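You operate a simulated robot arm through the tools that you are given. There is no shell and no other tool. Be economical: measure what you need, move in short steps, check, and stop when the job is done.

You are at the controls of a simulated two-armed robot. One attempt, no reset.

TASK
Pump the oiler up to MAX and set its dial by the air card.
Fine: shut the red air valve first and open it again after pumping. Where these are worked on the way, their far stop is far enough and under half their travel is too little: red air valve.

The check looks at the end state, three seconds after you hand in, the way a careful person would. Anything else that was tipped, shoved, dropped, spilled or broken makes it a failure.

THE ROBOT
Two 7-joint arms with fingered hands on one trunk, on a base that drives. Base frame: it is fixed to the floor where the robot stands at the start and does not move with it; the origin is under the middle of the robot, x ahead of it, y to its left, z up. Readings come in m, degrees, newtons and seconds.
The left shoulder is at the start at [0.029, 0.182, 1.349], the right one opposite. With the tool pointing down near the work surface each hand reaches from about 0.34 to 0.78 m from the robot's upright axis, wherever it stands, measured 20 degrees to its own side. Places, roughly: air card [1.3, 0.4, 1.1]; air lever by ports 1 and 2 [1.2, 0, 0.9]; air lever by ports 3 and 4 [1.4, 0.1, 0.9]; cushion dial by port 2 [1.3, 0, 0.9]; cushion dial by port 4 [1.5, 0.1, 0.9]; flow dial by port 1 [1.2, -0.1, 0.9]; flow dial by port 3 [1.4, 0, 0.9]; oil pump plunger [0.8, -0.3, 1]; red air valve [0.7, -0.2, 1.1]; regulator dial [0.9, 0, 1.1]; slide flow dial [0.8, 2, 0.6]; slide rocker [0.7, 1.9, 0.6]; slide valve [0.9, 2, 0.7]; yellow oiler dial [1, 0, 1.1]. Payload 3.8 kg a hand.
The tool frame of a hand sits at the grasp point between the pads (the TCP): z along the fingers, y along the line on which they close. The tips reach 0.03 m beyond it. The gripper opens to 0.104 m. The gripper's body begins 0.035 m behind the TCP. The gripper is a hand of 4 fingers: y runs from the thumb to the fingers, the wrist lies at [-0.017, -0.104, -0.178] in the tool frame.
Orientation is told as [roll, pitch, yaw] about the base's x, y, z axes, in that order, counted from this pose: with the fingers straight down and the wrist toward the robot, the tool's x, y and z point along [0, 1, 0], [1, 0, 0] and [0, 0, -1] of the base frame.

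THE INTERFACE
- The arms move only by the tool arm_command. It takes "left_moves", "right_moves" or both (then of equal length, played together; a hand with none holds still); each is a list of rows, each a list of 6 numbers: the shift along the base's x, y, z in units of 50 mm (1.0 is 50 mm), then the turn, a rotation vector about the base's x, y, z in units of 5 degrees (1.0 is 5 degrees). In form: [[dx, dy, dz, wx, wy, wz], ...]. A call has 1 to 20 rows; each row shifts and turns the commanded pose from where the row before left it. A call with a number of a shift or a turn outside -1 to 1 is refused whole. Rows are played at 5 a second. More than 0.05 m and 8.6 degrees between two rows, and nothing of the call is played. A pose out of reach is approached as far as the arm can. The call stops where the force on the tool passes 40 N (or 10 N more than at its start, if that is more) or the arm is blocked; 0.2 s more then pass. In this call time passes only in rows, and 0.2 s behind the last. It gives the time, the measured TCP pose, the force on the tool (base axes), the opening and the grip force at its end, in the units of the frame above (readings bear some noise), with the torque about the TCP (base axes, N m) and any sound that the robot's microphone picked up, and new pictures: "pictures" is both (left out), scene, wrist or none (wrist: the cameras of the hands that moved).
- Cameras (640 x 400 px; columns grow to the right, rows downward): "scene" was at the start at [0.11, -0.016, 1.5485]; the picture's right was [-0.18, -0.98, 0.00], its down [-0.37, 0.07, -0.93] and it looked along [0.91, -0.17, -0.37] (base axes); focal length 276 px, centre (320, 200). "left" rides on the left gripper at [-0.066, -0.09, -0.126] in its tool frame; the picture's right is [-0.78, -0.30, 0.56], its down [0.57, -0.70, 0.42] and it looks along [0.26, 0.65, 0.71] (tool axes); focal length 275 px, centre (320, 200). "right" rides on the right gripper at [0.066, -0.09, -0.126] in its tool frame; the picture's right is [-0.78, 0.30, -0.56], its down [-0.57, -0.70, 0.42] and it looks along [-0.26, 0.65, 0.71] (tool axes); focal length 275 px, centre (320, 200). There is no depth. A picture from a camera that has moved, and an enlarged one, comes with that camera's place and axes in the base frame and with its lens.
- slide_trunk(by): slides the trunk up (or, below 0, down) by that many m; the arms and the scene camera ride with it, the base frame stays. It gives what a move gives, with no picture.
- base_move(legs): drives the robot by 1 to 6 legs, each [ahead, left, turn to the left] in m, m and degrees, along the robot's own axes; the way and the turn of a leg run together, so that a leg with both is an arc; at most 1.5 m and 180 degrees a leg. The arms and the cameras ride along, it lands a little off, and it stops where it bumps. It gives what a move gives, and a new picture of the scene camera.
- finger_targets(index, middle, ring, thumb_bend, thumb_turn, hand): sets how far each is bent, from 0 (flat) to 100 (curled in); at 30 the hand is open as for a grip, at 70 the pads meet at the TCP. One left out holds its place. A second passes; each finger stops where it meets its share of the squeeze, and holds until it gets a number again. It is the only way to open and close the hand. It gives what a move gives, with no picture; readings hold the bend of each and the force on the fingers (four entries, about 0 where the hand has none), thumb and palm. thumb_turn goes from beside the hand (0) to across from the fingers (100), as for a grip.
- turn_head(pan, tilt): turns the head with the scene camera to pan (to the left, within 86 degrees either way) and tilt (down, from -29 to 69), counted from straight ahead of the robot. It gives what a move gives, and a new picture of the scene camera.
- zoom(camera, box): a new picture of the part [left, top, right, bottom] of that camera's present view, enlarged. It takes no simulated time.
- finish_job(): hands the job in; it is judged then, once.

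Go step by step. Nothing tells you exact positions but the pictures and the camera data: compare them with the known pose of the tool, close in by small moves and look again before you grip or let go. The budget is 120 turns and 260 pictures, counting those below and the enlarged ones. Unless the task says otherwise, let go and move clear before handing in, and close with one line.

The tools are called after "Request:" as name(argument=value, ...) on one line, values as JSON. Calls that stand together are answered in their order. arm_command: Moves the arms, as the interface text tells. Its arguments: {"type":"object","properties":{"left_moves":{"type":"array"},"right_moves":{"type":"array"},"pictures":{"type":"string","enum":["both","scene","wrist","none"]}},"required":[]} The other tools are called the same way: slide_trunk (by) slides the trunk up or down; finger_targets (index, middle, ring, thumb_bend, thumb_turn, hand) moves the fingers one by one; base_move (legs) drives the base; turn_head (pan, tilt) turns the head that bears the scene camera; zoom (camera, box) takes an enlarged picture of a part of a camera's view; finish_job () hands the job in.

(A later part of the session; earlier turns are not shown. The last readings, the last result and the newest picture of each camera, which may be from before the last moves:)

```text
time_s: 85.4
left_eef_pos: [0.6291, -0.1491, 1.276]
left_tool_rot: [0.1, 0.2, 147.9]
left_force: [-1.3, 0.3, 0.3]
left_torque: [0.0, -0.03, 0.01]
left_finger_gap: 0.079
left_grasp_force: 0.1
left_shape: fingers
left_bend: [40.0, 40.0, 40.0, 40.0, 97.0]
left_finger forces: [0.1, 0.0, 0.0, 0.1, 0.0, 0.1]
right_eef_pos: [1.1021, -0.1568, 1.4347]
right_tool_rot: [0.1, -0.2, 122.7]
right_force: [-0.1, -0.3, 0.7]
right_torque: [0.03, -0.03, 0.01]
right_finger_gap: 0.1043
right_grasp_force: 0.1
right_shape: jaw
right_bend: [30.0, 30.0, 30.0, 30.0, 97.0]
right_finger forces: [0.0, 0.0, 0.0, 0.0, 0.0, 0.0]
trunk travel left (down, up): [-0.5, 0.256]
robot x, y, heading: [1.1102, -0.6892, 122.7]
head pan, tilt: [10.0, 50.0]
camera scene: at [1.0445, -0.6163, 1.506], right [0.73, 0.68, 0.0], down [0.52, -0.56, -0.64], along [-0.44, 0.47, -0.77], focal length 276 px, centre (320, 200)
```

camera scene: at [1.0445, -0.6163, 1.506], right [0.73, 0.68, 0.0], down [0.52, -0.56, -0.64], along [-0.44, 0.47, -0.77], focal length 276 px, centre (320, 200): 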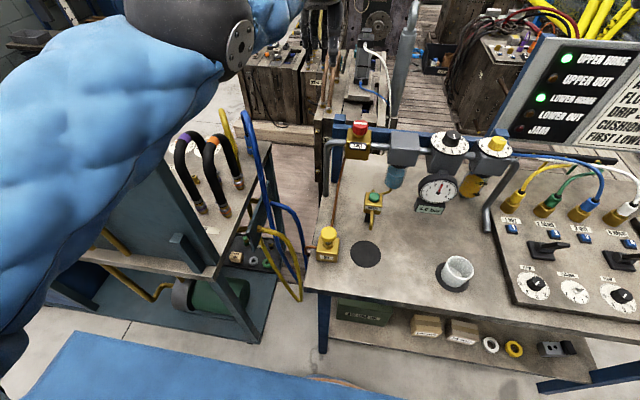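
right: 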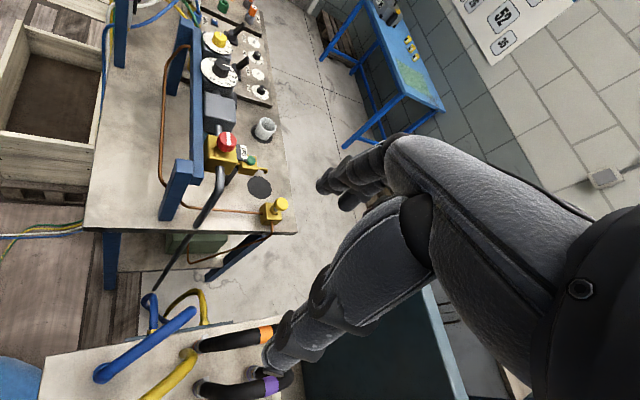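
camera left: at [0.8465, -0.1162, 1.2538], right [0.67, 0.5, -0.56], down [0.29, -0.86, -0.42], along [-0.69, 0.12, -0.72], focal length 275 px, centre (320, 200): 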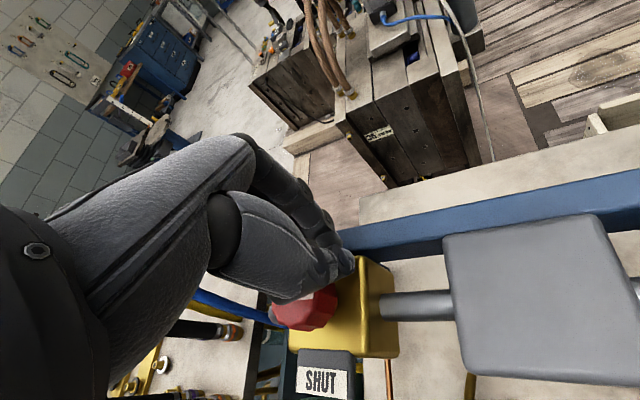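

Now rotate the left hand back through neutral in the air above the valve, to learn its comfortable turn range.

Request:
arm_command(left_moves=[[0.6, 0, 0, 0, 0, -1], [0.6, 0, 0, 0, 0, -1], [0.5, 0, 0, 0, 0, -1], [0.5, 0, 0, 0, 0, -1], [0, 0, 0, 0, 0, -1], [0, 0, 0, 0, 0, -1], [0, 0, 0, 0, 0, -1], [0, 0, 0, 0, 0, -1], [0, 0, 0, 0, 0, -1], [0, 0, 0, 0, 0, -1], [0, 0, 0, 0, 0, -1], [0, 0, 0, 0, 0, -1], [0, 0, 0, 0, 0, -1], [0, 0, 0, 0, 0, -1], [0, 0, 0, 0, 0, -1], [0, 0, 0, 0, 0, -1]], pictures="both")

```text
time_s: 88.8
left_eef_pos: [0.7403, -0.1363, 1.2789]
left_tool_rot: [0.1, 0.2, 67.8]
left_force: [-0.3, -0.2, -0.2]
left_torque: [0.01, 0.0, 0.02]
left_finger_gap: 0.0791
left_grasp_force: 0.0
left_shape: fingers
left_bend: [40.0, 40.0, 40.0, 40.0, 97.0]
left_finger forces: [0.0, 0.1, 0.0, 0.1, 0.0, 0.0]
left hand out of reach, approached as far as the arm can: row 1, 2, 3, 4, 6, 11, 12, 13, 14, 15, 16
right_eef_pos: [1.1027, -0.1581, 1.4355]
right_tool_rot: [0.1, 0.0, 122.7]
right_force: [0.1, 1.2, -0.6]
right_torque: [0.03, -0.04, 0.04]
right_finger_gap: 0.1041
right_grasp_force: 0.0
right_shape: jaw
right_bend: [30.0, 30.0, 30.0, 30.0, 97.0]
right_finger forces: [0.0, 0.0, 0.0, 0.1, 0.0, 0.0]
trunk travel left (down, up): [-0.5, 0.256]
robot x, y, heading: [1.1075, -0.6957, 122.9]
head pan, tilt: [10.0, 50.0]
camera scene: at [1.0451, -0.6168, 1.5061], right [0.73, 0.68, 0.0], down [0.52, -0.56, -0.64], along [-0.44, 0.47, -0.77], focal length 276 px, centre (320, 200)
camera left: at [0.768, -0.2438, 1.4048], right [0.61, -0.57, -0.56], down [-0.8, -0.43, -0.42], along [0.0, 0.7, -0.72], focal length 275 px, centre (320, 200)
```

scene: 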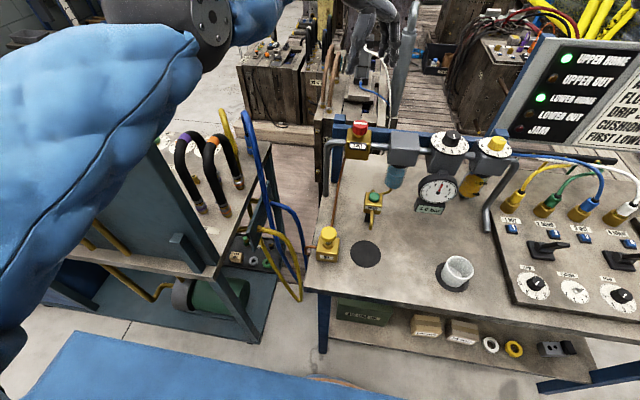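
left: 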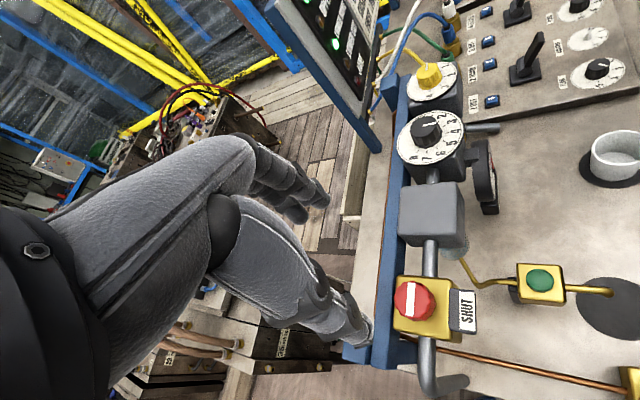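

Turn range is fine. The shoulder is low for this work, so I'll raise the trunk to give the arm a better posture, then bring the hand back over the valve pre-turned.

Request:
slide_trunk(by=0.15)

Request:
arm_command(left_moves=[[0, 0, -0.5, 0, 0, 1], [0, 0, -0.5, 0, 0, 1], [0, 0, -0.5, 0, 0, 1], [0, 0, -0.5, 0, 0, 1], [0, 0, -0.5, 0, 0, 1], [0, 0, -0.5, 0, 0, 1], [0, 0, -0.5, 0, 0, 1], [0, 0, -0.4, 0, 0, 1], [0, 0, 0, 0, 0, 1], [0, 0, 0, 0, 0, 1], [0, 0, 0, 0, 0, 1], [0, 0, 0, 0, 0, 1], [0, 0, 0, 0, 0, 1], [0, 0, 0, 0, 0, 1], [0, 0, 0, 0, 0, 1], [0, 0, 0, 0, 0, 1]], pictures="both")

```text
time_s: 90.5
left_eef_pos: [0.743, -0.1392, 1.4344]
left_tool_rot: [0.7, -0.2, 68.0]
left_force: [0.2, 0.0, 0.1]
left_torque: [0.0, 0.0, -0.01]
left_finger_gap: 0.079
left_grasp_force: 0.1
left_shape: fingers
left_bend: [40.0, 40.0, 40.0, 40.0, 97.0]
left_finger forces: [0.0, 0.1, 0.0, 0.0, 0.0, 0.1]
right_eef_pos: [1.1014, -0.1559, 1.5844]
right_tool_rot: [0.1, -0.2, 122.7]
right_force: [-0.2, 0.4, 0.3]
right_torque: [0.01, 0.0, -0.01]
right_finger_gap: 0.1042
right_grasp_force: 0.1
right_shape: jaw
right_bend: [30.0, 30.0, 30.0, 30.0, 97.0]
right_finger forces: [0.1, 0.1, 0.0, 0.0, 0.0, 0.0]
trunk travel left (down, up): [-0.65, 0.106]
robot x, y, heading: [1.1094, -0.6894, 122.8]
head pan, tilt: [10.0, 50.0]
```

```text
time_s: 93.9
left_eef_pos: [0.7426, -0.1409, 1.2407]
left_tool_rot: [0.6, -0.2, 148.1]
left_force: [-0.2, 0.3, -0.4]
left_torque: [0.0, 0.03, 0.0]
left_finger_gap: 0.0792
left_grasp_force: 0.1
left_shape: fingers
left_bend: [40.0, 40.0, 40.0, 40.0, 97.0]
left_finger forces: [0.0, 0.0, 0.0, 0.0, 0.1, 0.0]
right_eef_pos: [1.1017, -0.1568, 1.5844]
right_tool_rot: [0.1, -0.1, 122.6]
right_force: [-1.0, -0.3, -0.2]
right_torque: [0.05, 0.0, 0.0]
right_finger_gap: 0.104
right_grasp_force: 0.1
right_shape: jaw
right_bend: [30.0, 30.0, 30.0, 30.0, 97.0]
right_finger forces: [0.1, 0.1, 0.0, 0.0, 0.0, 0.1]
trunk travel left (down, up): [-0.65, 0.106]
robot x, y, heading: [1.1134, -0.6902, 122.7]
head pan, tilt: [10.0, 50.0]
camera scene: at [1.0505, -0.6246, 1.6564], right [0.73, 0.68, 0.0], down [0.52, -0.56, -0.64], along [-0.44, 0.47, -0.77], focal length 276 px, centre (320, 200)
camera left: at [0.855, -0.1303, 1.3658], right [0.66, 0.5, -0.57], down [0.29, -0.86, -0.42], along [-0.7, 0.11, -0.71], focal length 275 px, centre (320, 200)
```

scene: 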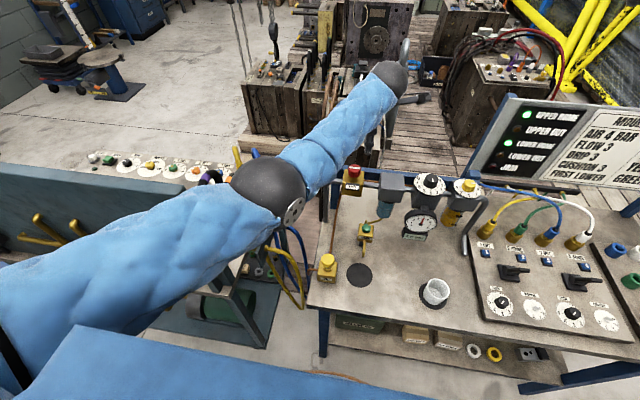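
left: 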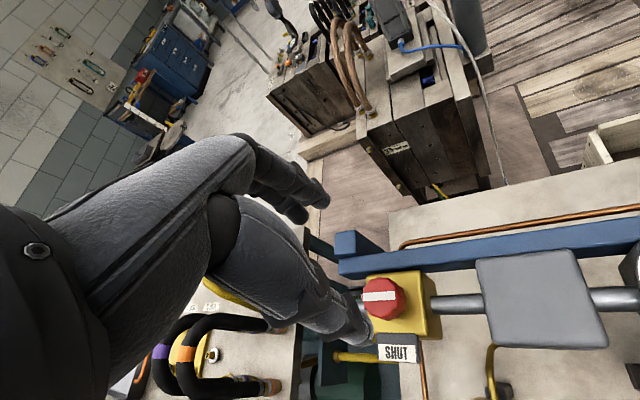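

No reach problems now. Centre on the knob at (0.742, -0.151), lower and grip.

Request:
finger_targets(hand="left", index=44, middle=44, ring=44, thumb_bend=44)

Request:
arm_command(left_moves=[[0, -0.2, -0.6, 0, 0, 0], [0, 0, -0.6, 0, 0, 0], [0, 0, -0.6, 0, 0, 0], [0, 0, -0.56, 0, 0, 0]], pictures="wrist")

Request:
zoom(camera="scene", box=[290, 130, 418, 210])

```text
time_s: 94.9
left_eef_pos: [0.7414, -0.1402, 1.2412]
left_tool_rot: [0.6, -0.2, 148.0]
left_force: [-0.8, 0.2, -0.3]
left_torque: [-0.04, -0.02, 0.0]
left_finger_gap: 0.07
left_grasp_force: 0.0
left_shape: fingers
left_bend: [44.0, 44.0, 44.0, 44.0, 97.0]
left_finger forces: [0.1, 0.0, 0.0, 0.0, 0.0, 0.0]
right_eef_pos: [1.1024, -0.1559, 1.5846]
right_tool_rot: [0.1, -0.2, 122.7]
right_force: [-0.1, -0.7, -0.3]
right_torque: [0.04, 0.01, -0.01]
right_finger_gap: 0.1041
right_grasp_force: 0.2
right_shape: jaw
right_bend: [30.0, 30.0, 30.0, 30.0, 97.0]
right_finger forces: [0.1, 0.0, 0.0, 0.0, 0.0, 0.0]
trunk travel left (down, up): [-0.65, 0.106]
robot x, y, heading: [1.11, -0.6919, 122.9]
head pan, tilt: [10.0, 50.0]
```

```text
time_s: 95.9
left_eef_pos: [0.7424, -0.1548, 1.1272]
left_tool_rot: [0.4, -0.4, 148.0]
left_force: [-0.4, 0.8, 4.2]
left_torque: [0.01, 0.15, 0.05]
left_finger_gap: 0.0699
left_grasp_force: 2.1
left_shape: fingers
left_bend: [44.0, 43.0, 44.0, 44.0, 97.0]
left_finger forces: [0.1, 3.3, 0.0, 0.0, 1.0, 0.1]
left hand out of reach, approached as far as the arm can: row 4
right_eef_pos: [1.1026, -0.1559, 1.5842]
right_tool_rot: [0.1, -0.2, 122.7]
right_force: [1.2, -0.3, -0.1]
right_torque: [0.01, 0.04, 0.02]
right_finger_gap: 0.1042
right_grasp_force: 0.0
right_shape: jaw
right_bend: [30.0, 30.0, 30.0, 30.0, 97.0]
right_finger forces: [0.1, 0.0, 0.0, 0.0, 0.0, 0.1]
trunk travel left (down, up): [-0.65, 0.106]
robot x, y, heading: [1.1108, -0.6912, 123.0]
head pan, tilt: [10.0, 50.0]
camera left: at [0.8558, -0.1456, 1.252], right [0.66, 0.5, -0.57], down [0.29, -0.86, -0.42], along [-0.7, 0.12, -0.71], focal length 275 px, centre (320, 200)
```

left: 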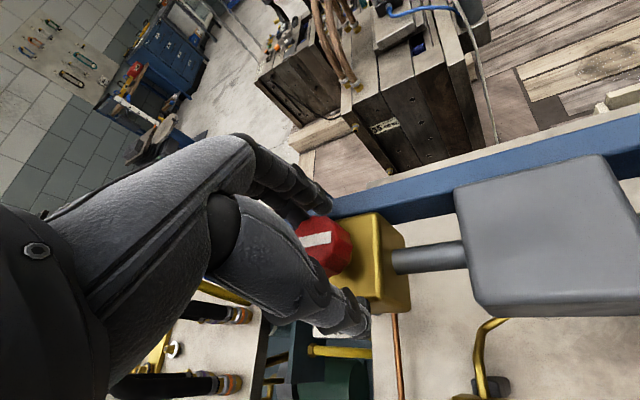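

```text
5.00 times, centred on (354, 170) of scene
camera zoom: at [1.0507, -0.6257, 1.6565], right [0.73, 0.68, 0.0], down [0.52, -0.56, -0.64], along [-0.44, 0.47, -0.77], focal length 1380 px, centre (150, 350)
```

zoom: 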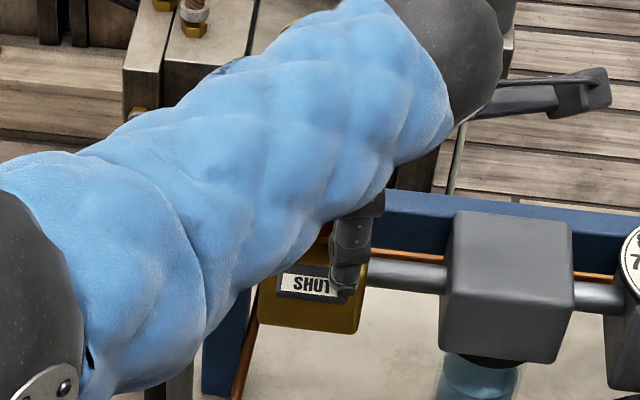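

Request:
arm_command(left_moves=[[0.1, 0.08, 0.06, 0, 0, 0]], pictures="none")

Request:
finger_targets(hand="left", index=72, middle=72, ring=72, thumb_bend=72)

Request:
arm_command(left_moves=[[0, 0, 0, 0, 0, -1], [0, 0, 0, 0, 0, -1], [0, 0, 0, 0, 0, -1]], pictures="wrist")

```text
time_s: 96.3
left_eef_pos: [0.7477, -0.1535, 1.1276]
left_tool_rot: [0.7, -0.2, 148.1]
left_force: [-2.3, -0.5, 1.7]
left_torque: [0.01, 0.14, 0.03]
left_finger_gap: 0.069
left_grasp_force: 1.7
left_shape: fingers
left_bend: [44.0, 43.0, 44.0, 44.0, 97.0]
left_finger forces: [0.0, 3.4, 0.0, 0.0, 0.1, 0.0]
right_eef_pos: [1.1012, -0.1567, 1.5848]
right_tool_rot: [0.1, -0.2, 122.7]
right_force: [0.6, 0.4, -0.5]
right_torque: [0.0, -0.02, -0.02]
right_finger_gap: 0.1042
right_grasp_force: 0.0
right_shape: jaw
right_bend: [30.0, 30.0, 30.0, 30.0, 97.0]
right_finger forces: [0.0, 0.1, 0.1, 0.1, 0.1, 0.0]
trunk travel left (down, up): [-0.65, 0.106]
robot x, y, heading: [1.108, -0.6923, 122.8]
head pan, tilt: [10.0, 50.0]
```

```text
time_s: 97.3
left_eef_pos: [0.7463, -0.1536, 1.1283]
left_tool_rot: [0.7, -0.3, 148.0]
left_force: [-8.6, 4.9, 7.3]
left_torque: [0.26, 0.75, -0.06]
left_finger_gap: 0.0272
left_grasp_force: 17.7
left_shape: fingers
left_bend: [58.0, 46.0, 72.0, 64.0, 97.0]
left_finger forces: [13.2, 14.3, 0.0, 0.0, 7.9, 0.1]
right_eef_pos: [1.1015, -0.1566, 1.5834]
right_tool_rot: [0.1, -0.2, 122.7]
right_force: [0.6, 0.4, 0.7]
right_torque: [0.0, 0.0, 0.0]
right_finger_gap: 0.1038
right_grasp_force: 0.0
right_shape: jaw
right_bend: [30.0, 30.0, 30.0, 30.0, 97.0]
right_finger forces: [0.0, 0.0, 0.1, 0.0, 0.0, 0.0]
trunk travel left (down, up): [-0.65, 0.106]
robot x, y, heading: [1.1145, -0.6929, 122.9]
head pan, tilt: [10.0, 50.0]
```

```text
time_s: 98.1
left_eef_pos: [0.7456, -0.1534, 1.1277]
left_tool_rot: [0.6, -0.4, 132.9]
left_force: [-9.0, -1.4, 10.9]
left_torque: [0.3, 0.58, 0.18]
left_finger_gap: 0.0258
left_grasp_force: 16.8
left_shape: fingers
left_bend: [58.0, 49.0, 72.0, 65.0, 97.0]
left_finger forces: [15.3, 9.5, 0.1, 0.0, 8.4, 0.1]
right_eef_pos: [1.1023, -0.1581, 1.5849]
right_tool_rot: [0.1, -0.2, 122.7]
right_force: [-0.3, 0.5, -0.4]
right_torque: [0.01, -0.01, 0.0]
right_finger_gap: 0.1039
right_grasp_force: 0.0
right_shape: jaw
right_bend: [30.0, 30.0, 30.0, 30.0, 97.0]
right_finger forces: [0.0, 0.0, 0.1, 0.0, 0.0, 0.0]
trunk travel left (down, up): [-0.65, 0.106]
robot x, y, heading: [1.1075, -0.6944, 122.8]
head pan, tilt: [10.0, 50.0]
camera left: at [0.8582, -0.1726, 1.2538], right [0.76, 0.31, -0.57], down [0.05, -0.9, -0.42], along [-0.64, 0.29, -0.71], focal length 275 px, centre (320, 200)
```

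left: 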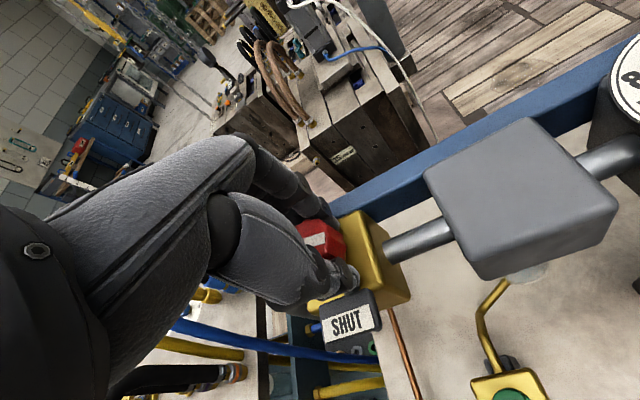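

Request:
zoom(camera="left", box=[260, 190, 420, 290])

Request:
arm_command(left_moves=[[0, 0, 0, 0, 0, -1], [0, 0, 0, 0, 0, -1], [0, 0, 0, 0, 0, -1], [0, 0, 0, 0, 0, -1]], pictures="wrist")

Request:
zoom(camera="left", box=[260, 190, 420, 290])

```text
4.00 times, centred on (340, 240) of left
camera zoom: at [0.8582, -0.1726, 1.2538], right [0.76, 0.31, -0.57], down [0.05, -0.9, -0.42], along [-0.64, 0.29, -0.71], focal length 1101 px, centre (240, 40)
```

zoom: 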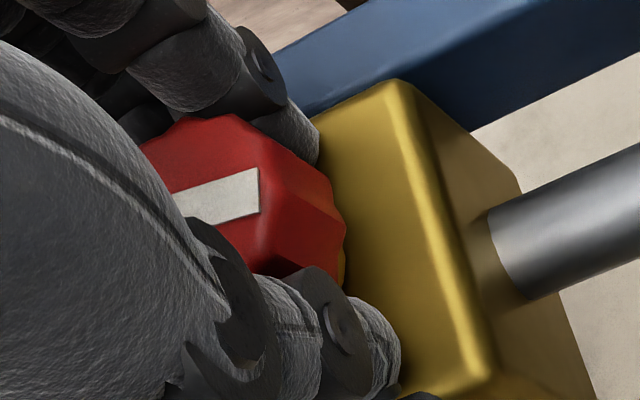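

```text
time_s: 99.1
left_eef_pos: [0.7473, -0.1514, 1.1275]
left_tool_rot: [0.6, -0.3, 112.8]
left_force: [-8.8, -1.8, 13.4]
left_torque: [0.37, 0.33, 0.22]
left_finger_gap: 0.0247
left_grasp_force: 16.5
left_shape: fingers
left_bend: [59.0, 51.0, 72.0, 65.0, 97.0]
left_finger forces: [19.1, 5.3, 0.0, 0.0, 9.2, 0.1]
right_eef_pos: [1.1019, -0.1593, 1.5854]
right_tool_rot: [0.0, -0.3, 122.7]
right_force: [-0.1, -1.3, -0.2]
right_torque: [-0.04, 0.03, -0.02]
right_finger_gap: 0.1041
right_grasp_force: 0.0
right_shape: jaw
right_bend: [30.0, 30.0, 30.0, 30.0, 97.0]
right_finger forces: [0.1, 0.0, 0.0, 0.0, 0.1, 0.1]
trunk travel left (down, up): [-0.65, 0.106]
robot x, y, heading: [1.1147, -0.6882, 122.7]
head pan, tilt: [10.0, 50.0]
camera left: at [0.8449, -0.2089, 1.2535], right [0.82, 0.03, -0.57], down [-0.26, -0.87, -0.42], along [-0.51, 0.5, -0.71], focal length 275 px, centre (320, 200)
```

left: 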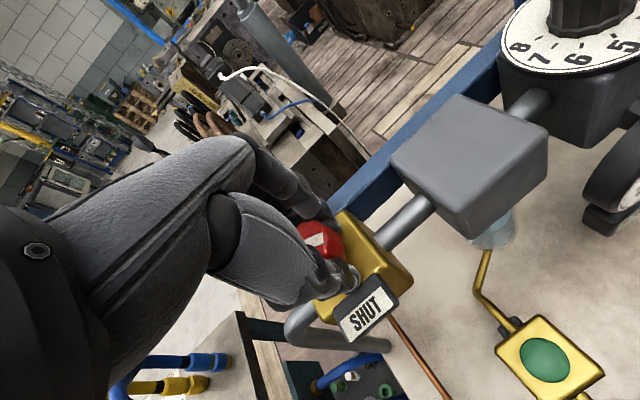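

```text
4.00 times, centred on (340, 240) of left
camera zoom: at [0.8449, -0.2089, 1.2535], right [0.82, 0.03, -0.57], down [-0.26, -0.87, -0.42], along [-0.51, 0.5, -0.71], focal length 1101 px, centre (240, 40)
```

zoom: 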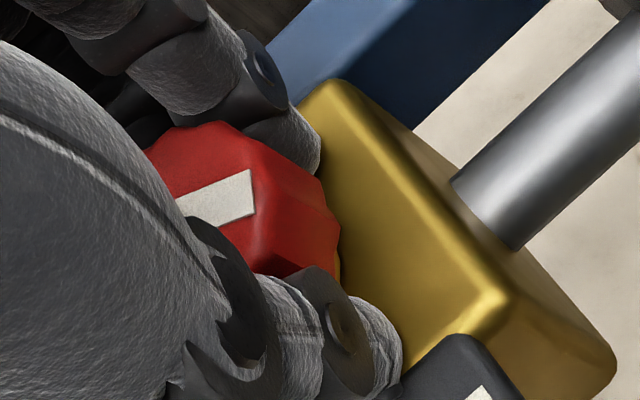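

The knob turns with the hand. Continuing clockwise.

Request:
arm_command(left_moves=[[0, 0, 0, 0, 0, -1], [0, 0, 0, 0, 0, -1], [0, 0, 0, 0, 0, -1], [0, 0, 0, 0, 0, -1], [0, 0, 0, 0, 0, -1], [0, 0, 0, 0, 0, -1], [0, 0, 0, 0, 0, -1]], pictures="wrist")

Request:
zoom(camera="left", box=[260, 190, 420, 290])

```text
time_s: 100.7
left_eef_pos: [0.7469, -0.1512, 1.129]
left_tool_rot: [0.7, -0.4, 78.0]
left_force: [-7.4, 3.5, 10.4]
left_torque: [0.45, 0.2, 0.62]
left_finger_gap: 0.0221
left_grasp_force: 21.7
left_shape: fingers
left_bend: [61.0, 49.0, 72.0, 65.0, 94.0]
left_finger forces: [16.1, 14.1, 0.0, 0.0, 12.5, 0.0]
right_eef_pos: [1.1013, -0.1565, 1.5848]
right_tool_rot: [0.0, -0.2, 122.7]
right_force: [0.1, 0.1, -0.8]
right_torque: [0.02, 0.0, 0.02]
right_finger_gap: 0.1037
right_grasp_force: 0.0
right_shape: jaw
right_bend: [30.0, 30.0, 30.0, 30.0, 97.0]
right_finger forces: [0.0, 0.1, 0.1, 0.0, 0.1, 0.0]
trunk travel left (down, up): [-0.65, 0.106]
robot x, y, heading: [1.1114, -0.6915, 123.2]
head pan, tilt: [10.0, 50.0]
camera left: at [0.7941, -0.2535, 1.2532], right [0.69, -0.45, -0.57], down [-0.71, -0.56, -0.42], along [-0.13, 0.7, -0.71], focal length 275 px, centre (320, 200)
```

left: 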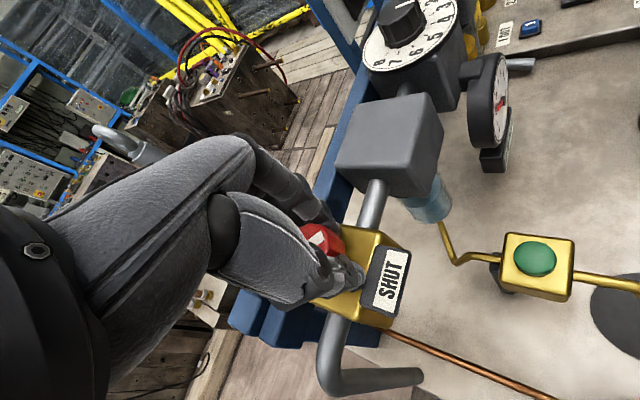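

```text
4.00 times, centred on (340, 240) of left
camera zoom: at [0.7941, -0.2535, 1.2532], right [0.69, -0.45, -0.57], down [-0.71, -0.56, -0.42], along [-0.13, 0.7, -0.71], focal length 1101 px, centre (240, 40)
```

zoom: 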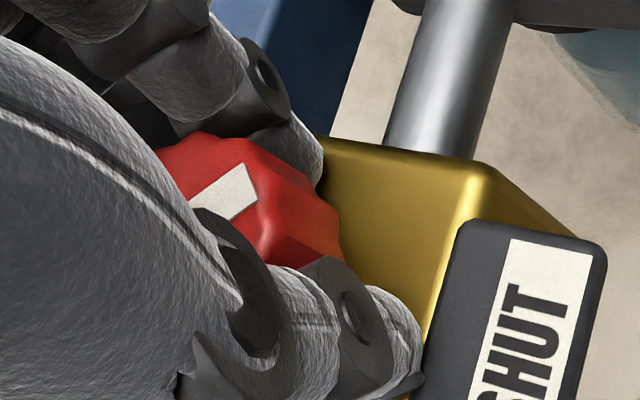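

Request:
arm_command(left_moves=[[0, 0, 0, 0, 0, -1], [0, 0, 0, 0, 0, -1], [0, 0, 0, 0, 0, -1]], pictures="wrist")

Request:
zoom(camera="left", box=[260, 190, 420, 290])

Request:
zoom(camera="scene", box=[330, 150, 490, 250])

```text
time_s: 101.5
left_eef_pos: [0.7522, -0.1605, 1.1285]
left_tool_rot: [1.0, -0.5, 63.2]
left_force: [-19.2, 25.7, -0.7]
left_torque: [0.54, 0.38, -0.06]
left_finger_gap: 0.0142
left_grasp_force: 24.8
left_shape: fingers
left_bend: [62.0, 46.0, 72.0, 68.0, 97.0]
left_finger forces: [6.8, 6.9, 33.0, 0.0, 3.2, 0.0]
left hand out of reach, approached as far as the arm can: row 2, 3
right_eef_pos: [1.0966, -0.1518, 1.583]
right_tool_rot: [-0.1, 0.0, 122.6]
right_force: [-1.1, 0.0, 0.0]
right_torque: [0.03, 0.02, -0.02]
right_finger_gap: 0.1041
right_grasp_force: 0.1
right_shape: jaw
right_bend: [30.0, 30.0, 30.0, 30.0, 97.0]
right_finger forces: [0.0, 0.0, 0.0, 0.0, 0.0, 0.0]
trunk travel left (down, up): [-0.65, 0.106]
robot x, y, heading: [1.1093, -0.6916, 122.7]
head pan, tilt: [10.0, 50.0]
camera left: at [0.7713, -0.2715, 1.2536], right [0.55, -0.61, -0.57], down [-0.83, -0.36, -0.42], along [0.05, 0.71, -0.7], focal length 275 px, centre (320, 200)
```

left: 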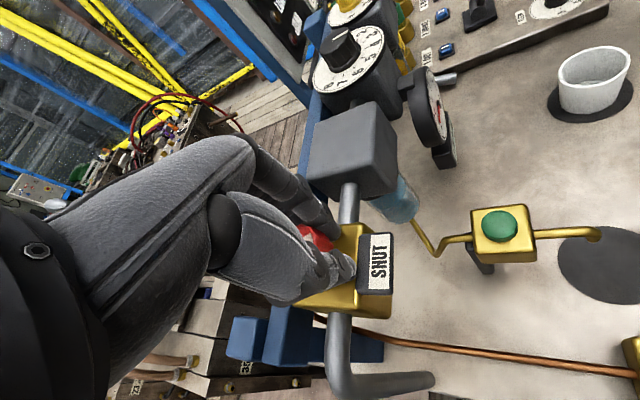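

```text
4.00 times, centred on (340, 240) of left
camera zoom: at [0.7713, -0.2715, 1.2536], right [0.55, -0.61, -0.57], down [-0.83, -0.36, -0.42], along [0.05, 0.71, -0.7], focal length 1101 px, centre (240, 40)
```

zoom: 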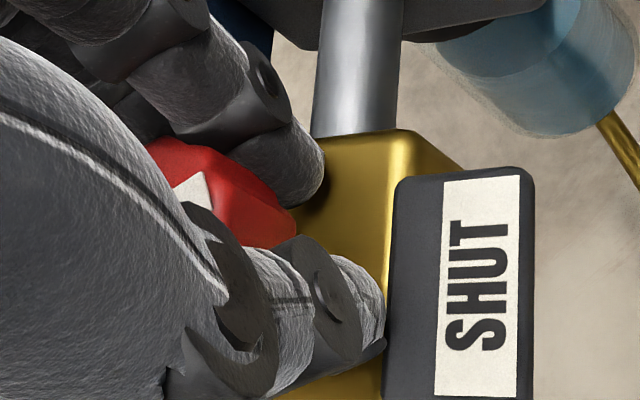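

```text
4.00 times, centred on (410, 200) of scene
camera zoom: at [1.0451, -0.6189, 1.6559], right [0.73, 0.68, 0.0], down [0.52, -0.56, -0.64], along [-0.43, 0.47, -0.77], focal length 1104 px, centre (-40, 200)
```

zoom: 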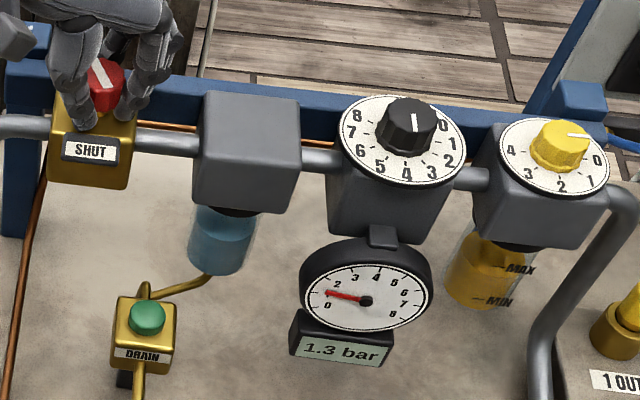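

Pressure fell to 1.3 bar, so it is closing. I'll release, lift and check the knob.

Request:
finger_targets(hand="left", index=40, middle=40, ring=40, thumb_bend=40)

Request:
arm_command(left_moves=[[0, 0, 0.8, 0, 0, 0], [0, 0, 0.8, 0, 0, 0]], pictures="wrist")

Request:
zoom(camera="scene", box=[330, 150, 490, 250])

Request:
zoom(camera="left", box=[300, 220, 460, 320])

```text
time_s: 102.5
left_eef_pos: [0.7573, -0.166, 1.1298]
left_tool_rot: [0.5, -0.1, 63.0]
left_force: [0.4, 0.8, -1.1]
left_torque: [-0.03, 0.0, 0.01]
left_finger_gap: 0.0789
left_grasp_force: 0.1
left_shape: fingers
left_bend: [40.0, 40.0, 40.0, 40.0, 97.0]
left_finger forces: [0.0, 0.0, 0.1, 0.0, 0.1, 0.1]
right_eef_pos: [1.1026, -0.1559, 1.5839]
right_tool_rot: [0.0, -0.2, 122.7]
right_force: [0.1, -0.6, 0.0]
right_torque: [0.0, 0.01, -0.01]
right_finger_gap: 0.104
right_grasp_force: 0.2
right_shape: jaw
right_bend: [30.0, 30.0, 30.0, 30.0, 97.0]
right_finger forces: [0.1, 0.0, 0.0, 0.0, 0.0, 0.0]
trunk travel left (down, up): [-0.65, 0.106]
robot x, y, heading: [1.1101, -0.6956, 122.8]
head pan, tilt: [10.0, 50.0]
```

```text
time_s: 103.1
left_eef_pos: [0.7555, -0.1684, 1.2091]
left_tool_rot: [0.7, -0.2, 63.1]
left_force: [-0.3, -0.3, -0.6]
left_torque: [-0.01, 0.0, -0.03]
left_finger_gap: 0.0792
left_grasp_force: 0.0
left_shape: fingers
left_bend: [40.0, 40.0, 40.0, 40.0, 97.0]
left_finger forces: [0.0, 0.1, 0.1, 0.0, 0.0, 0.0]
right_eef_pos: [1.1026, -0.1568, 1.5846]
right_tool_rot: [0.1, -0.2, 122.7]
right_force: [-0.8, -0.4, -0.2]
right_torque: [0.05, 0.03, 0.01]
right_finger_gap: 0.1039
right_grasp_force: 0.1
right_shape: jaw
right_bend: [30.0, 30.0, 30.0, 30.0, 97.0]
right_finger forces: [0.1, 0.1, 0.0, 0.1, 0.1, 0.1]
trunk travel left (down, up): [-0.65, 0.106]
robot x, y, heading: [1.1128, -0.69, 122.7]
head pan, tilt: [10.0, 50.0]
camera left: at [0.7767, -0.2785, 1.3338], right [0.55, -0.61, -0.57], down [-0.83, -0.36, -0.42], along [0.05, 0.7, -0.71], focal length 275 px, centre (320, 200)
```

left: 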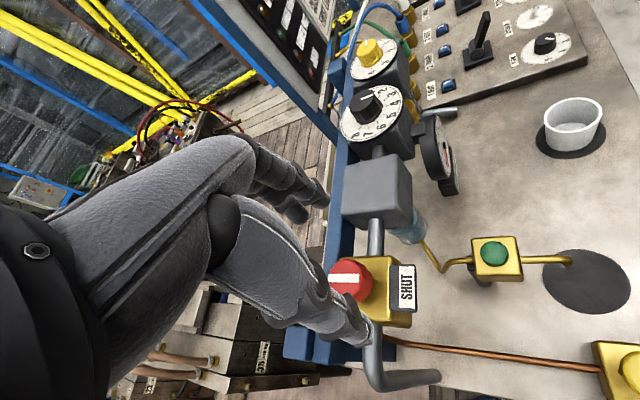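

```text
4.00 times, centred on (410, 200) of scene
camera zoom: at [1.0504, -0.6246, 1.6564], right [0.73, 0.68, 0.0], down [0.52, -0.56, -0.64], along [-0.44, 0.47, -0.77], focal length 1104 px, centre (-40, 200)
```

zoom: 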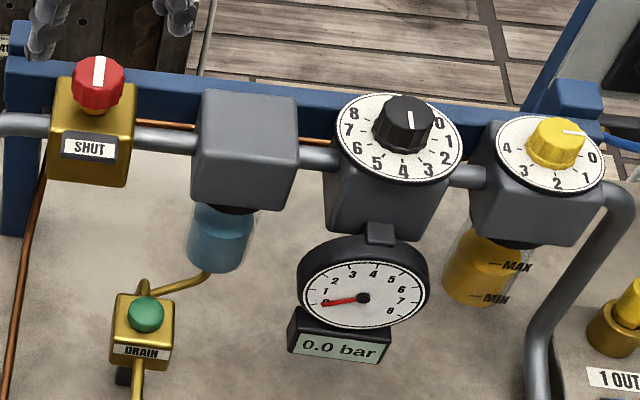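

```text
4.00 times, centred on (380, 270) of left
camera zoom: at [0.7767, -0.2785, 1.3338], right [0.55, -0.61, -0.57], down [-0.83, -0.36, -0.42], along [0.05, 0.7, -0.71], focal length 1101 px, centre (80, -80)
```

zoom: 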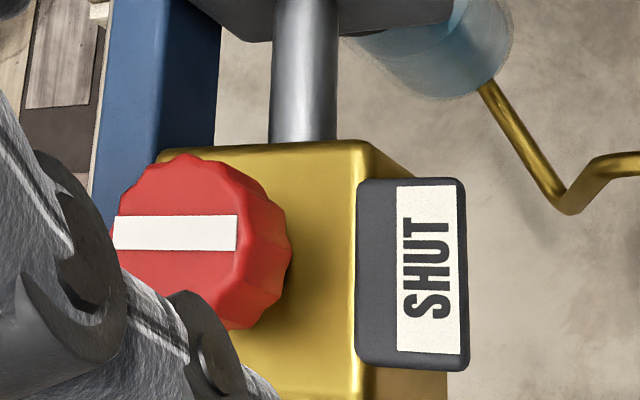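

The valve is shut (bar across the pipe, 0.0 bar). Next the oil plunger: bring the left hand over it, hand turned to neutral, fingers closed as a pusher.

Request:
arm_command(left_moves=[[0.13, -0.4, 0, 0, 0, 1], [0.13, -0.4, 0, 0, 0, 1], [0.13, -0.4, 0, 0, 0, 1], [0.13, -0.4, 0, 0, 0, 1], [0.13, -0.4, 0, 0, 0, 1], [0.13, -0.4, 0, 0, 0, 1], [0.13, -0.4, 0, 0, 0, 1], [0.13, -0.4, 0, 0, 0, 1], [0.13, -0.3, 0, 0, 0, 1], [0.13, 0, 0, 0, 0, 1], [0, 0, 0, 0, 0, 1], [0, 0, 0, 0, 0, 1]], pictures="both")

Request:
zoom(camera="scene", box=[280, 220, 408, 300])

```text
time_s: 105.7
left_eef_pos: [0.8024, -0.3466, 1.2068]
left_tool_rot: [3.1, -0.9, 124.0]
left_force: [-0.4, 0.3, 1.0]
left_torque: [0.01, 0.01, 0.01]
left_finger_gap: 0.0789
left_grasp_force: 0.2
left_shape: fingers
left_bend: [40.0, 40.0, 40.0, 40.0, 97.0]
left_finger forces: [0.0, 0.0, 0.0, 0.0, 0.1, 0.1]
right_eef_pos: [1.1026, -0.1562, 1.5859]
right_tool_rot: [0.1, -0.2, 122.7]
right_force: [0.3, -0.1, 0.3]
right_torque: [-0.01, -0.01, 0.02]
right_finger_gap: 0.1038
right_grasp_force: 0.1
right_shape: jaw
right_bend: [30.0, 30.0, 30.0, 30.0, 97.0]
right_finger forces: [0.0, 0.0, 0.1, 0.0, 0.0, 0.1]
trunk travel left (down, up): [-0.65, 0.106]
robot x, y, heading: [1.1119, -0.6895, 122.9]
head pan, tilt: [10.0, 50.0]
camera scene: at [1.0501, -0.625, 1.6564], right [0.73, 0.68, 0.0], down [0.52, -0.56, -0.64], along [-0.44, 0.47, -0.77], focal length 276 px, centre (320, 200)
camera left: at [0.9144, -0.3812, 1.3283], right [0.78, 0.18, -0.6], down [-0.1, -0.91, -0.4], along [-0.62, 0.38, -0.69], focal length 275 px, centre (320, 200)
```

scene: 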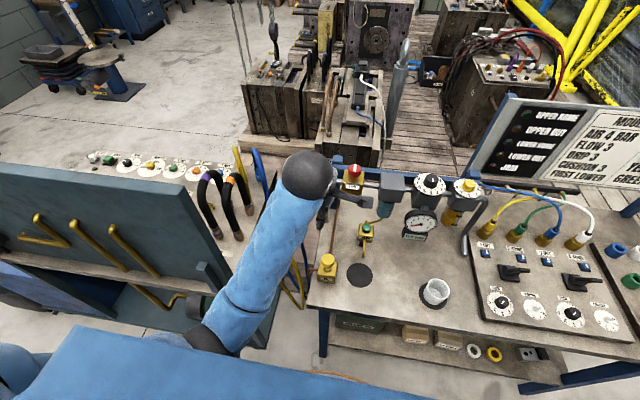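
left: 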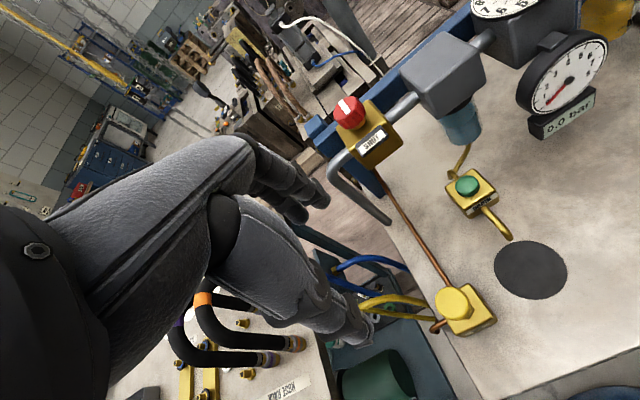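

```text
5.00 times, centred on (344, 260) of scene
camera zoom: at [1.0501, -0.625, 1.6564], right [0.73, 0.68, 0.0], down [0.52, -0.56, -0.64], along [-0.44, 0.47, -0.77], focal length 1380 px, centre (200, -100)
```

zoom: 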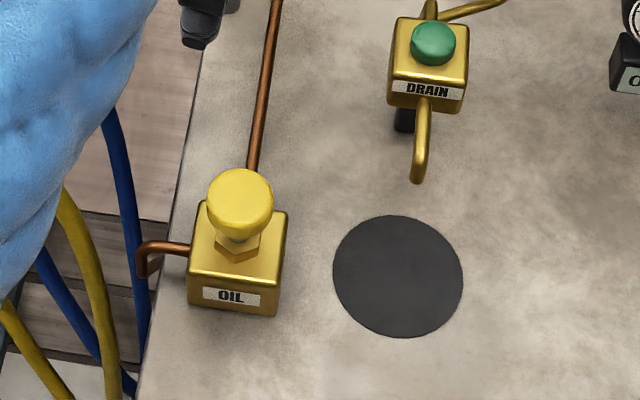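

Plunger cap at about (0.811, -0.334, 0.93). Closing the fingers into a pusher and lowering toward it.

Request:
finger_targets(hand="left", index=70, middle=70, ring=70, thumb_bend=70)

Request:
arm_command(left_moves=[[0.18, 0.24, -0.9, 0, 0, 0], [0, 0, -0.9, 0, 0, 0], [0, 0, -0.9, 0, 0, 0], [0, 0, -0.8, 0, 0, 0]], pictures="both")

Request:
zoom(camera="scene", box=[280, 200, 408, 280])

```text
time_s: 106.7
left_eef_pos: [0.8031, -0.3463, 1.2078]
left_tool_rot: [3.0, -0.9, 123.7]
left_force: [0.9, -0.5, -0.8]
left_torque: [0.01, 0.04, 0.01]
left_finger_gap: 0.0031
left_grasp_force: 0.0
left_shape: fingers
left_bend: [70.0, 70.0, 70.0, 70.0, 97.0]
left_finger forces: [0.1, 0.1, 0.0, 0.0, 0.0, 0.0]
right_eef_pos: [1.1014, -0.1569, 1.5842]
right_tool_rot: [0.2, -0.2, 122.7]
right_force: [-0.2, -0.1, -0.7]
right_torque: [-0.01, 0.0, 0.03]
right_finger_gap: 0.1041
right_grasp_force: 0.1
right_shape: jaw
right_bend: [30.0, 30.0, 30.0, 30.0, 97.0]
right_finger forces: [0.0, 0.0, 0.0, 0.1, 0.0, 0.0]
trunk travel left (down, up): [-0.65, 0.106]
robot x, y, heading: [1.1105, -0.6911, 122.9]
head pan, tilt: [10.0, 50.0]
```

```text
time_s: 107.9
left_eef_pos: [0.7685, -0.3466, 1.027]
left_tool_rot: [7.2, -2.1, 124.3]
left_force: [-0.4, 0.0, 0.5]
left_torque: [-0.04, -0.01, -0.01]
left_finger_gap: 0.0031
left_grasp_force: 0.1
left_shape: fingers
left_bend: [70.0, 70.0, 70.0, 70.0, 97.0]
left_finger forces: [0.0, 0.0, 0.1, 0.1, 0.0, 0.0]
right_eef_pos: [1.1017, -0.157, 1.5852]
right_tool_rot: [0.1, -0.2, 122.7]
right_force: [0.4, 0.1, -0.4]
right_torque: [-0.02, 0.02, 0.01]
right_finger_gap: 0.104
right_grasp_force: 0.0
right_shape: jaw
right_bend: [30.0, 30.0, 30.0, 30.0, 97.0]
right_finger forces: [0.0, 0.0, 0.0, 0.0, 0.0, 0.1]
trunk travel left (down, up): [-0.65, 0.106]
robot x, y, heading: [1.1059, -0.6923, 122.7]
head pan, tilt: [10.0, 50.0]
stopped in row 4 (left hand): the arm was blocked; the commanded pose is now the measured one
camera scene: at [1.0506, -0.6251, 1.6564], right [0.73, 0.68, 0.0], down [0.52, -0.56, -0.64], along [-0.44, 0.47, -0.77], focal length 276 px, centre (320, 200)
camera left: at [0.8885, -0.3794, 1.1402], right [0.73, 0.17, -0.66], down [-0.13, -0.92, -0.38], along [-0.67, 0.36, -0.65], focal length 275 px, centre (320, 200)
```

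scene: 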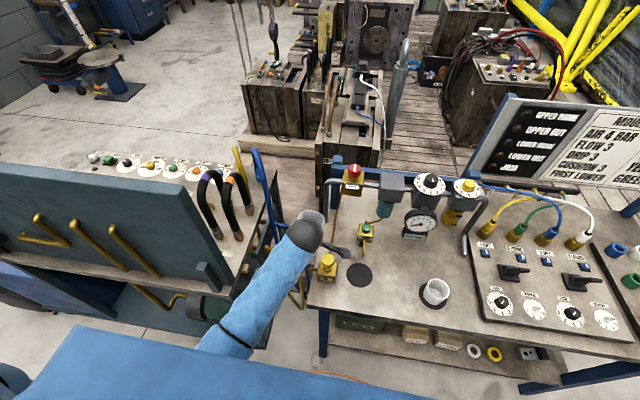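
left: 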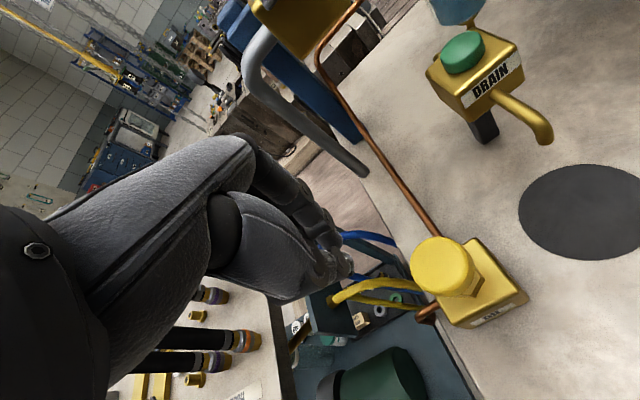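

```text
5.00 times, centred on (344, 240) of scene
camera zoom: at [1.0506, -0.6251, 1.6564], right [0.73, 0.68, 0.0], down [0.52, -0.56, -0.64], along [-0.44, 0.47, -0.77], focal length 1380 px, centre (200, 0)
```

zoom: 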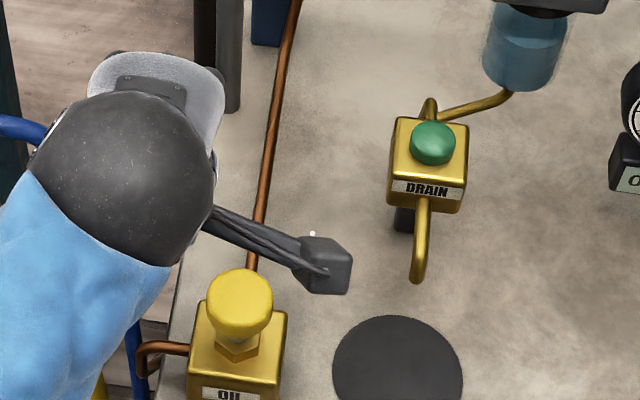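

The left arm is cramped by the hydraulic cabinet there. The right arm has free space for its elbow, so I'll park the left hand high on the left and use the right hand for the plunger.

Request:
arm_command(left_moves=[[0.2, 0.1, 0.9, 0, 0, 0], [0.2, 0.1, 0.9, 0, 0, 0], [0, 0, 0.9, 0, 0, 0], [0, 0, 0.9, 0, 0, 0], [0, 0, 0.9, 0, 0, 0], [0, 0, 0.9, 0, 0, 0], [0, 0, 0.9, 0, 0, 0], [0, 0, 0.9, 0, 0, 0], [0, 0, 0.9, 0, 0, 0], [0, 0, 0.9, 0, 0, 0], [-0.6, -0.5, 0, 0, 0, 0], [-0.6, -0.5, 0, 0, 0, 0], [-0.6, -0.5, 0, 0, 0, 0], [-0.6, -0.5, 0, 0, 0, 0], [-0.6, -0.5, 0, 0, 0, 0], [-0.6, -0.5, 0, 0, 0, 0], [-0.6, -0.5, 0, 0, 0, 0], [-0.6, -0.5, 0, 0, 0, 0]], pictures="scene")

Request:
finger_targets(hand="right", index=70, middle=70, ring=70, thumb_bend=70)

```text
time_s: 108.8
left_eef_pos: [0.7289, -0.3703, 1.1353]
left_tool_rot: [15.8, -1.9, 125.4]
left_force: [-0.6, -0.5, -0.7]
left_torque: [0.01, -0.01, 0.01]
left_finger_gap: 0.0031
left_grasp_force: 0.0
left_shape: fingers
left_bend: [70.0, 70.0, 70.0, 70.0, 97.0]
left_finger forces: [0.1, 0.1, 0.0, 0.1, 0.0, 0.0]
right_eef_pos: [1.1016, -0.1569, 1.5847]
right_tool_rot: [0.1, -0.1, 122.7]
right_force: [0.3, -0.4, -0.2]
right_torque: [-0.01, 0.01, 0.0]
right_finger_gap: 0.1038
right_grasp_force: 0.1
right_shape: jaw
right_bend: [30.0, 30.0, 30.0, 30.0, 97.0]
right_finger forces: [0.1, 0.1, 0.1, 0.1, 0.1, 0.0]
trunk travel left (down, up): [-0.65, 0.106]
robot x, y, heading: [1.1135, -0.6931, 122.8]
head pan, tilt: [10.0, 50.0]
stopped in row 4 (left hand): the arm was blocked; the commanded pose is now the measured one
camera scene: at [1.0504, -0.6246, 1.6564], right [0.73, 0.68, 0.0], down [0.52, -0.56, -0.64], along [-0.44, 0.47, -0.77], focal length 276 px, centre (320, 200)
```

scene: 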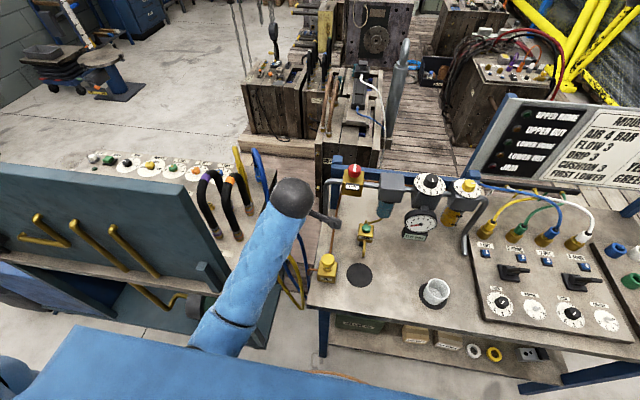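

```text
time_s: 109.8
left_eef_pos: [0.73, -0.3714, 1.1359]
left_tool_rot: [15.8, -1.9, 125.4]
left_force: [0.9, -0.1, -0.9]
left_torque: [0.02, 0.01, -0.02]
left_finger_gap: 0.0029
left_grasp_force: 0.1
left_shape: fingers
left_bend: [70.0, 70.0, 70.0, 70.0, 97.0]
left_finger forces: [0.0, 0.0, 0.0, 0.1, 0.0, 0.0]
right_eef_pos: [1.1028, -0.1571, 1.5847]
right_tool_rot: [0.2, -0.3, 122.6]
right_force: [-0.6, -0.4, -0.2]
right_torque: [0.01, 0.0, 0.01]
right_finger_gap: 0.0033
right_grasp_force: 0.0
right_shape: fingers
right_bend: [70.0, 70.0, 70.0, 70.0, 97.0]
right_finger forces: [0.1, 0.0, 0.0, 0.0, 0.1, 0.1]
trunk travel left (down, up): [-0.65, 0.106]
robot x, y, heading: [1.1102, -0.69, 123.0]
head pan, tilt: [10.0, 50.0]
```

The elbow seems caught low beside the cabinet. I'll move the hand forward and to the right to free it, undoing the tilt.

Request:
arm_command(left_moves=[[0.5, 0.6, 0, 0, 0, 0], [0.5, 0.6, 0.2, 0.3, -0.4, 0], [0.4, 0.6, 0.4, 0.3, -0.5, 0], [0.4, 0.5, 0.4, 0.3, -0.5, 0], [0, 0.5, 0.4, 0.3, -0.4, 0], [0, 0, 0.5, 0.3, -0.4, 0], [0, 0, 0.5, 0.3, -0.4, 0]], pictures="scene")

```text
time_s: 110.5
left_eef_pos: [0.7098, -0.3449, 1.127]
left_tool_rot: [22.4, -2.5, 128.1]
left_force: [-0.6, 0.8, 0.4]
left_torque: [0.02, -0.03, -0.03]
left_finger_gap: 0.003
left_grasp_force: 0.1
left_shape: fingers
left_bend: [70.0, 70.0, 70.0, 70.0, 97.0]
left_finger forces: [0.0, 0.0, 0.1, 0.0, 0.0, 0.1]
right_eef_pos: [1.1018, -0.1552, 1.5844]
right_tool_rot: [0.1, -0.2, 122.7]
right_force: [0.0, -0.3, 0.1]
right_torque: [-0.01, 0.01, 0.02]
right_finger_gap: 0.0034
right_grasp_force: 0.0
right_shape: fingers
right_bend: [70.0, 70.0, 70.0, 70.0, 97.0]
right_finger forces: [0.0, 0.1, 0.0, 0.0, 0.1, 0.0]
trunk travel left (down, up): [-0.65, 0.106]
robot x, y, heading: [1.1123, -0.6911, 122.9]
head pan, tilt: [10.0, 50.0]
stopped in row 3 (left hand): the arm was blocked; the commanded pose is now the measured one
camera scene: at [1.0502, -0.6246, 1.6564], right [0.73, 0.68, 0.0], down [0.52, -0.56, -0.64], along [-0.44, 0.47, -0.77], focal length 276 px, centre (320, 200)
```

scene: 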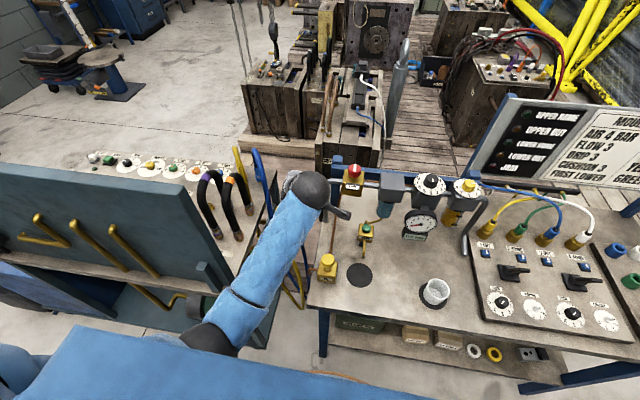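

Request:
turn_head(pan=50, tilt=60)

Request:
turn_head(pan=80, tilt=60)

```text
time_s: 111.5
left_eef_pos: [0.7095, -0.3441, 1.1266]
left_tool_rot: [22.3, -2.5, 127.9]
left_force: [-0.4, -0.8, 0.0]
left_torque: [0.02, 0.05, 0.0]
left_finger_gap: 0.003
left_grasp_force: 0.0
left_shape: fingers
left_bend: [70.0, 70.0, 70.0, 70.0, 97.0]
left_finger forces: [0.0, 0.1, 0.0, 0.1, 0.0, 0.0]
right_eef_pos: [1.1014, -0.1555, 1.5854]
right_tool_rot: [0.1, -0.2, 122.7]
right_force: [-0.5, -1.1, -0.6]
right_torque: [-0.01, 0.01, 0.0]
right_finger_gap: 0.0031
right_grasp_force: 0.1
right_shape: fingers
right_bend: [70.0, 70.0, 70.0, 70.0, 97.0]
right_finger forces: [0.1, 0.1, 0.0, 0.0, 0.0, 0.1]
trunk travel left (down, up): [-0.65, 0.106]
robot x, y, heading: [1.1132, -0.6909, 122.9]
head pan, tilt: [50.0, 60.0]
camera scene: at [1.0366, -0.6729, 1.6439], right [0.13, 0.99, 0.0], down [0.86, -0.11, -0.5], along [-0.5, 0.06, -0.87], focal length 276 px, centre (320, 200)
```

scene: 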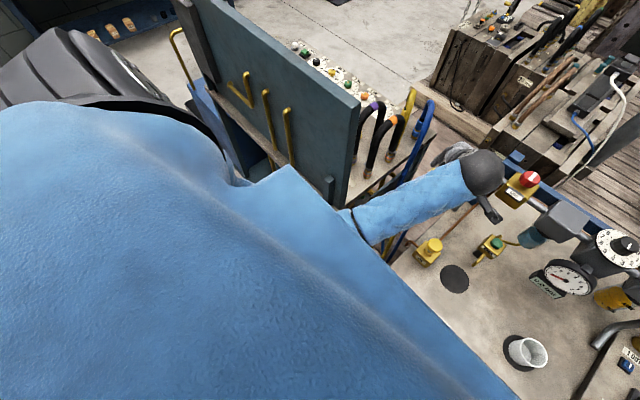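

```text
time_s: 112.5
left_eef_pos: [0.7102, -0.3435, 1.1257]
left_tool_rot: [22.4, -2.5, 128.1]
left_force: [0.0, 0.5, 0.9]
left_torque: [0.0, 0.0, 0.02]
left_finger_gap: 0.0029
left_grasp_force: 0.0
left_shape: fingers
left_bend: [70.0, 70.0, 70.0, 70.0, 97.0]
left_finger forces: [0.0, 0.1, 0.1, 0.0, 0.0, 0.0]
right_eef_pos: [1.1027, -0.1565, 1.5844]
right_tool_rot: [0.0, -0.3, 122.7]
right_force: [-0.2, 0.5, -0.9]
right_torque: [0.0, 0.02, -0.02]
right_finger_gap: 0.0032
right_grasp_force: 0.0
right_shape: fingers
right_bend: [70.0, 70.0, 70.0, 70.0, 97.0]
right_finger forces: [0.0, 0.0, 0.1, 0.0, 0.0, 0.0]
trunk travel left (down, up): [-0.65, 0.106]
robot x, y, heading: [1.1096, -0.6894, 122.9]
head pan, tilt: [80.0, 60.0]
camera scene: at [1.0413, -0.7071, 1.6439], right [-0.39, 0.92, 0.0], down [0.8, 0.34, -0.5], along [-0.46, -0.19, -0.87], focal length 276 px, centre (320, 200)
```

scene: 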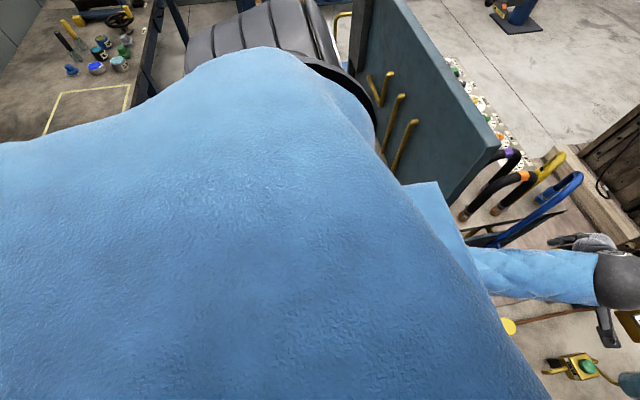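

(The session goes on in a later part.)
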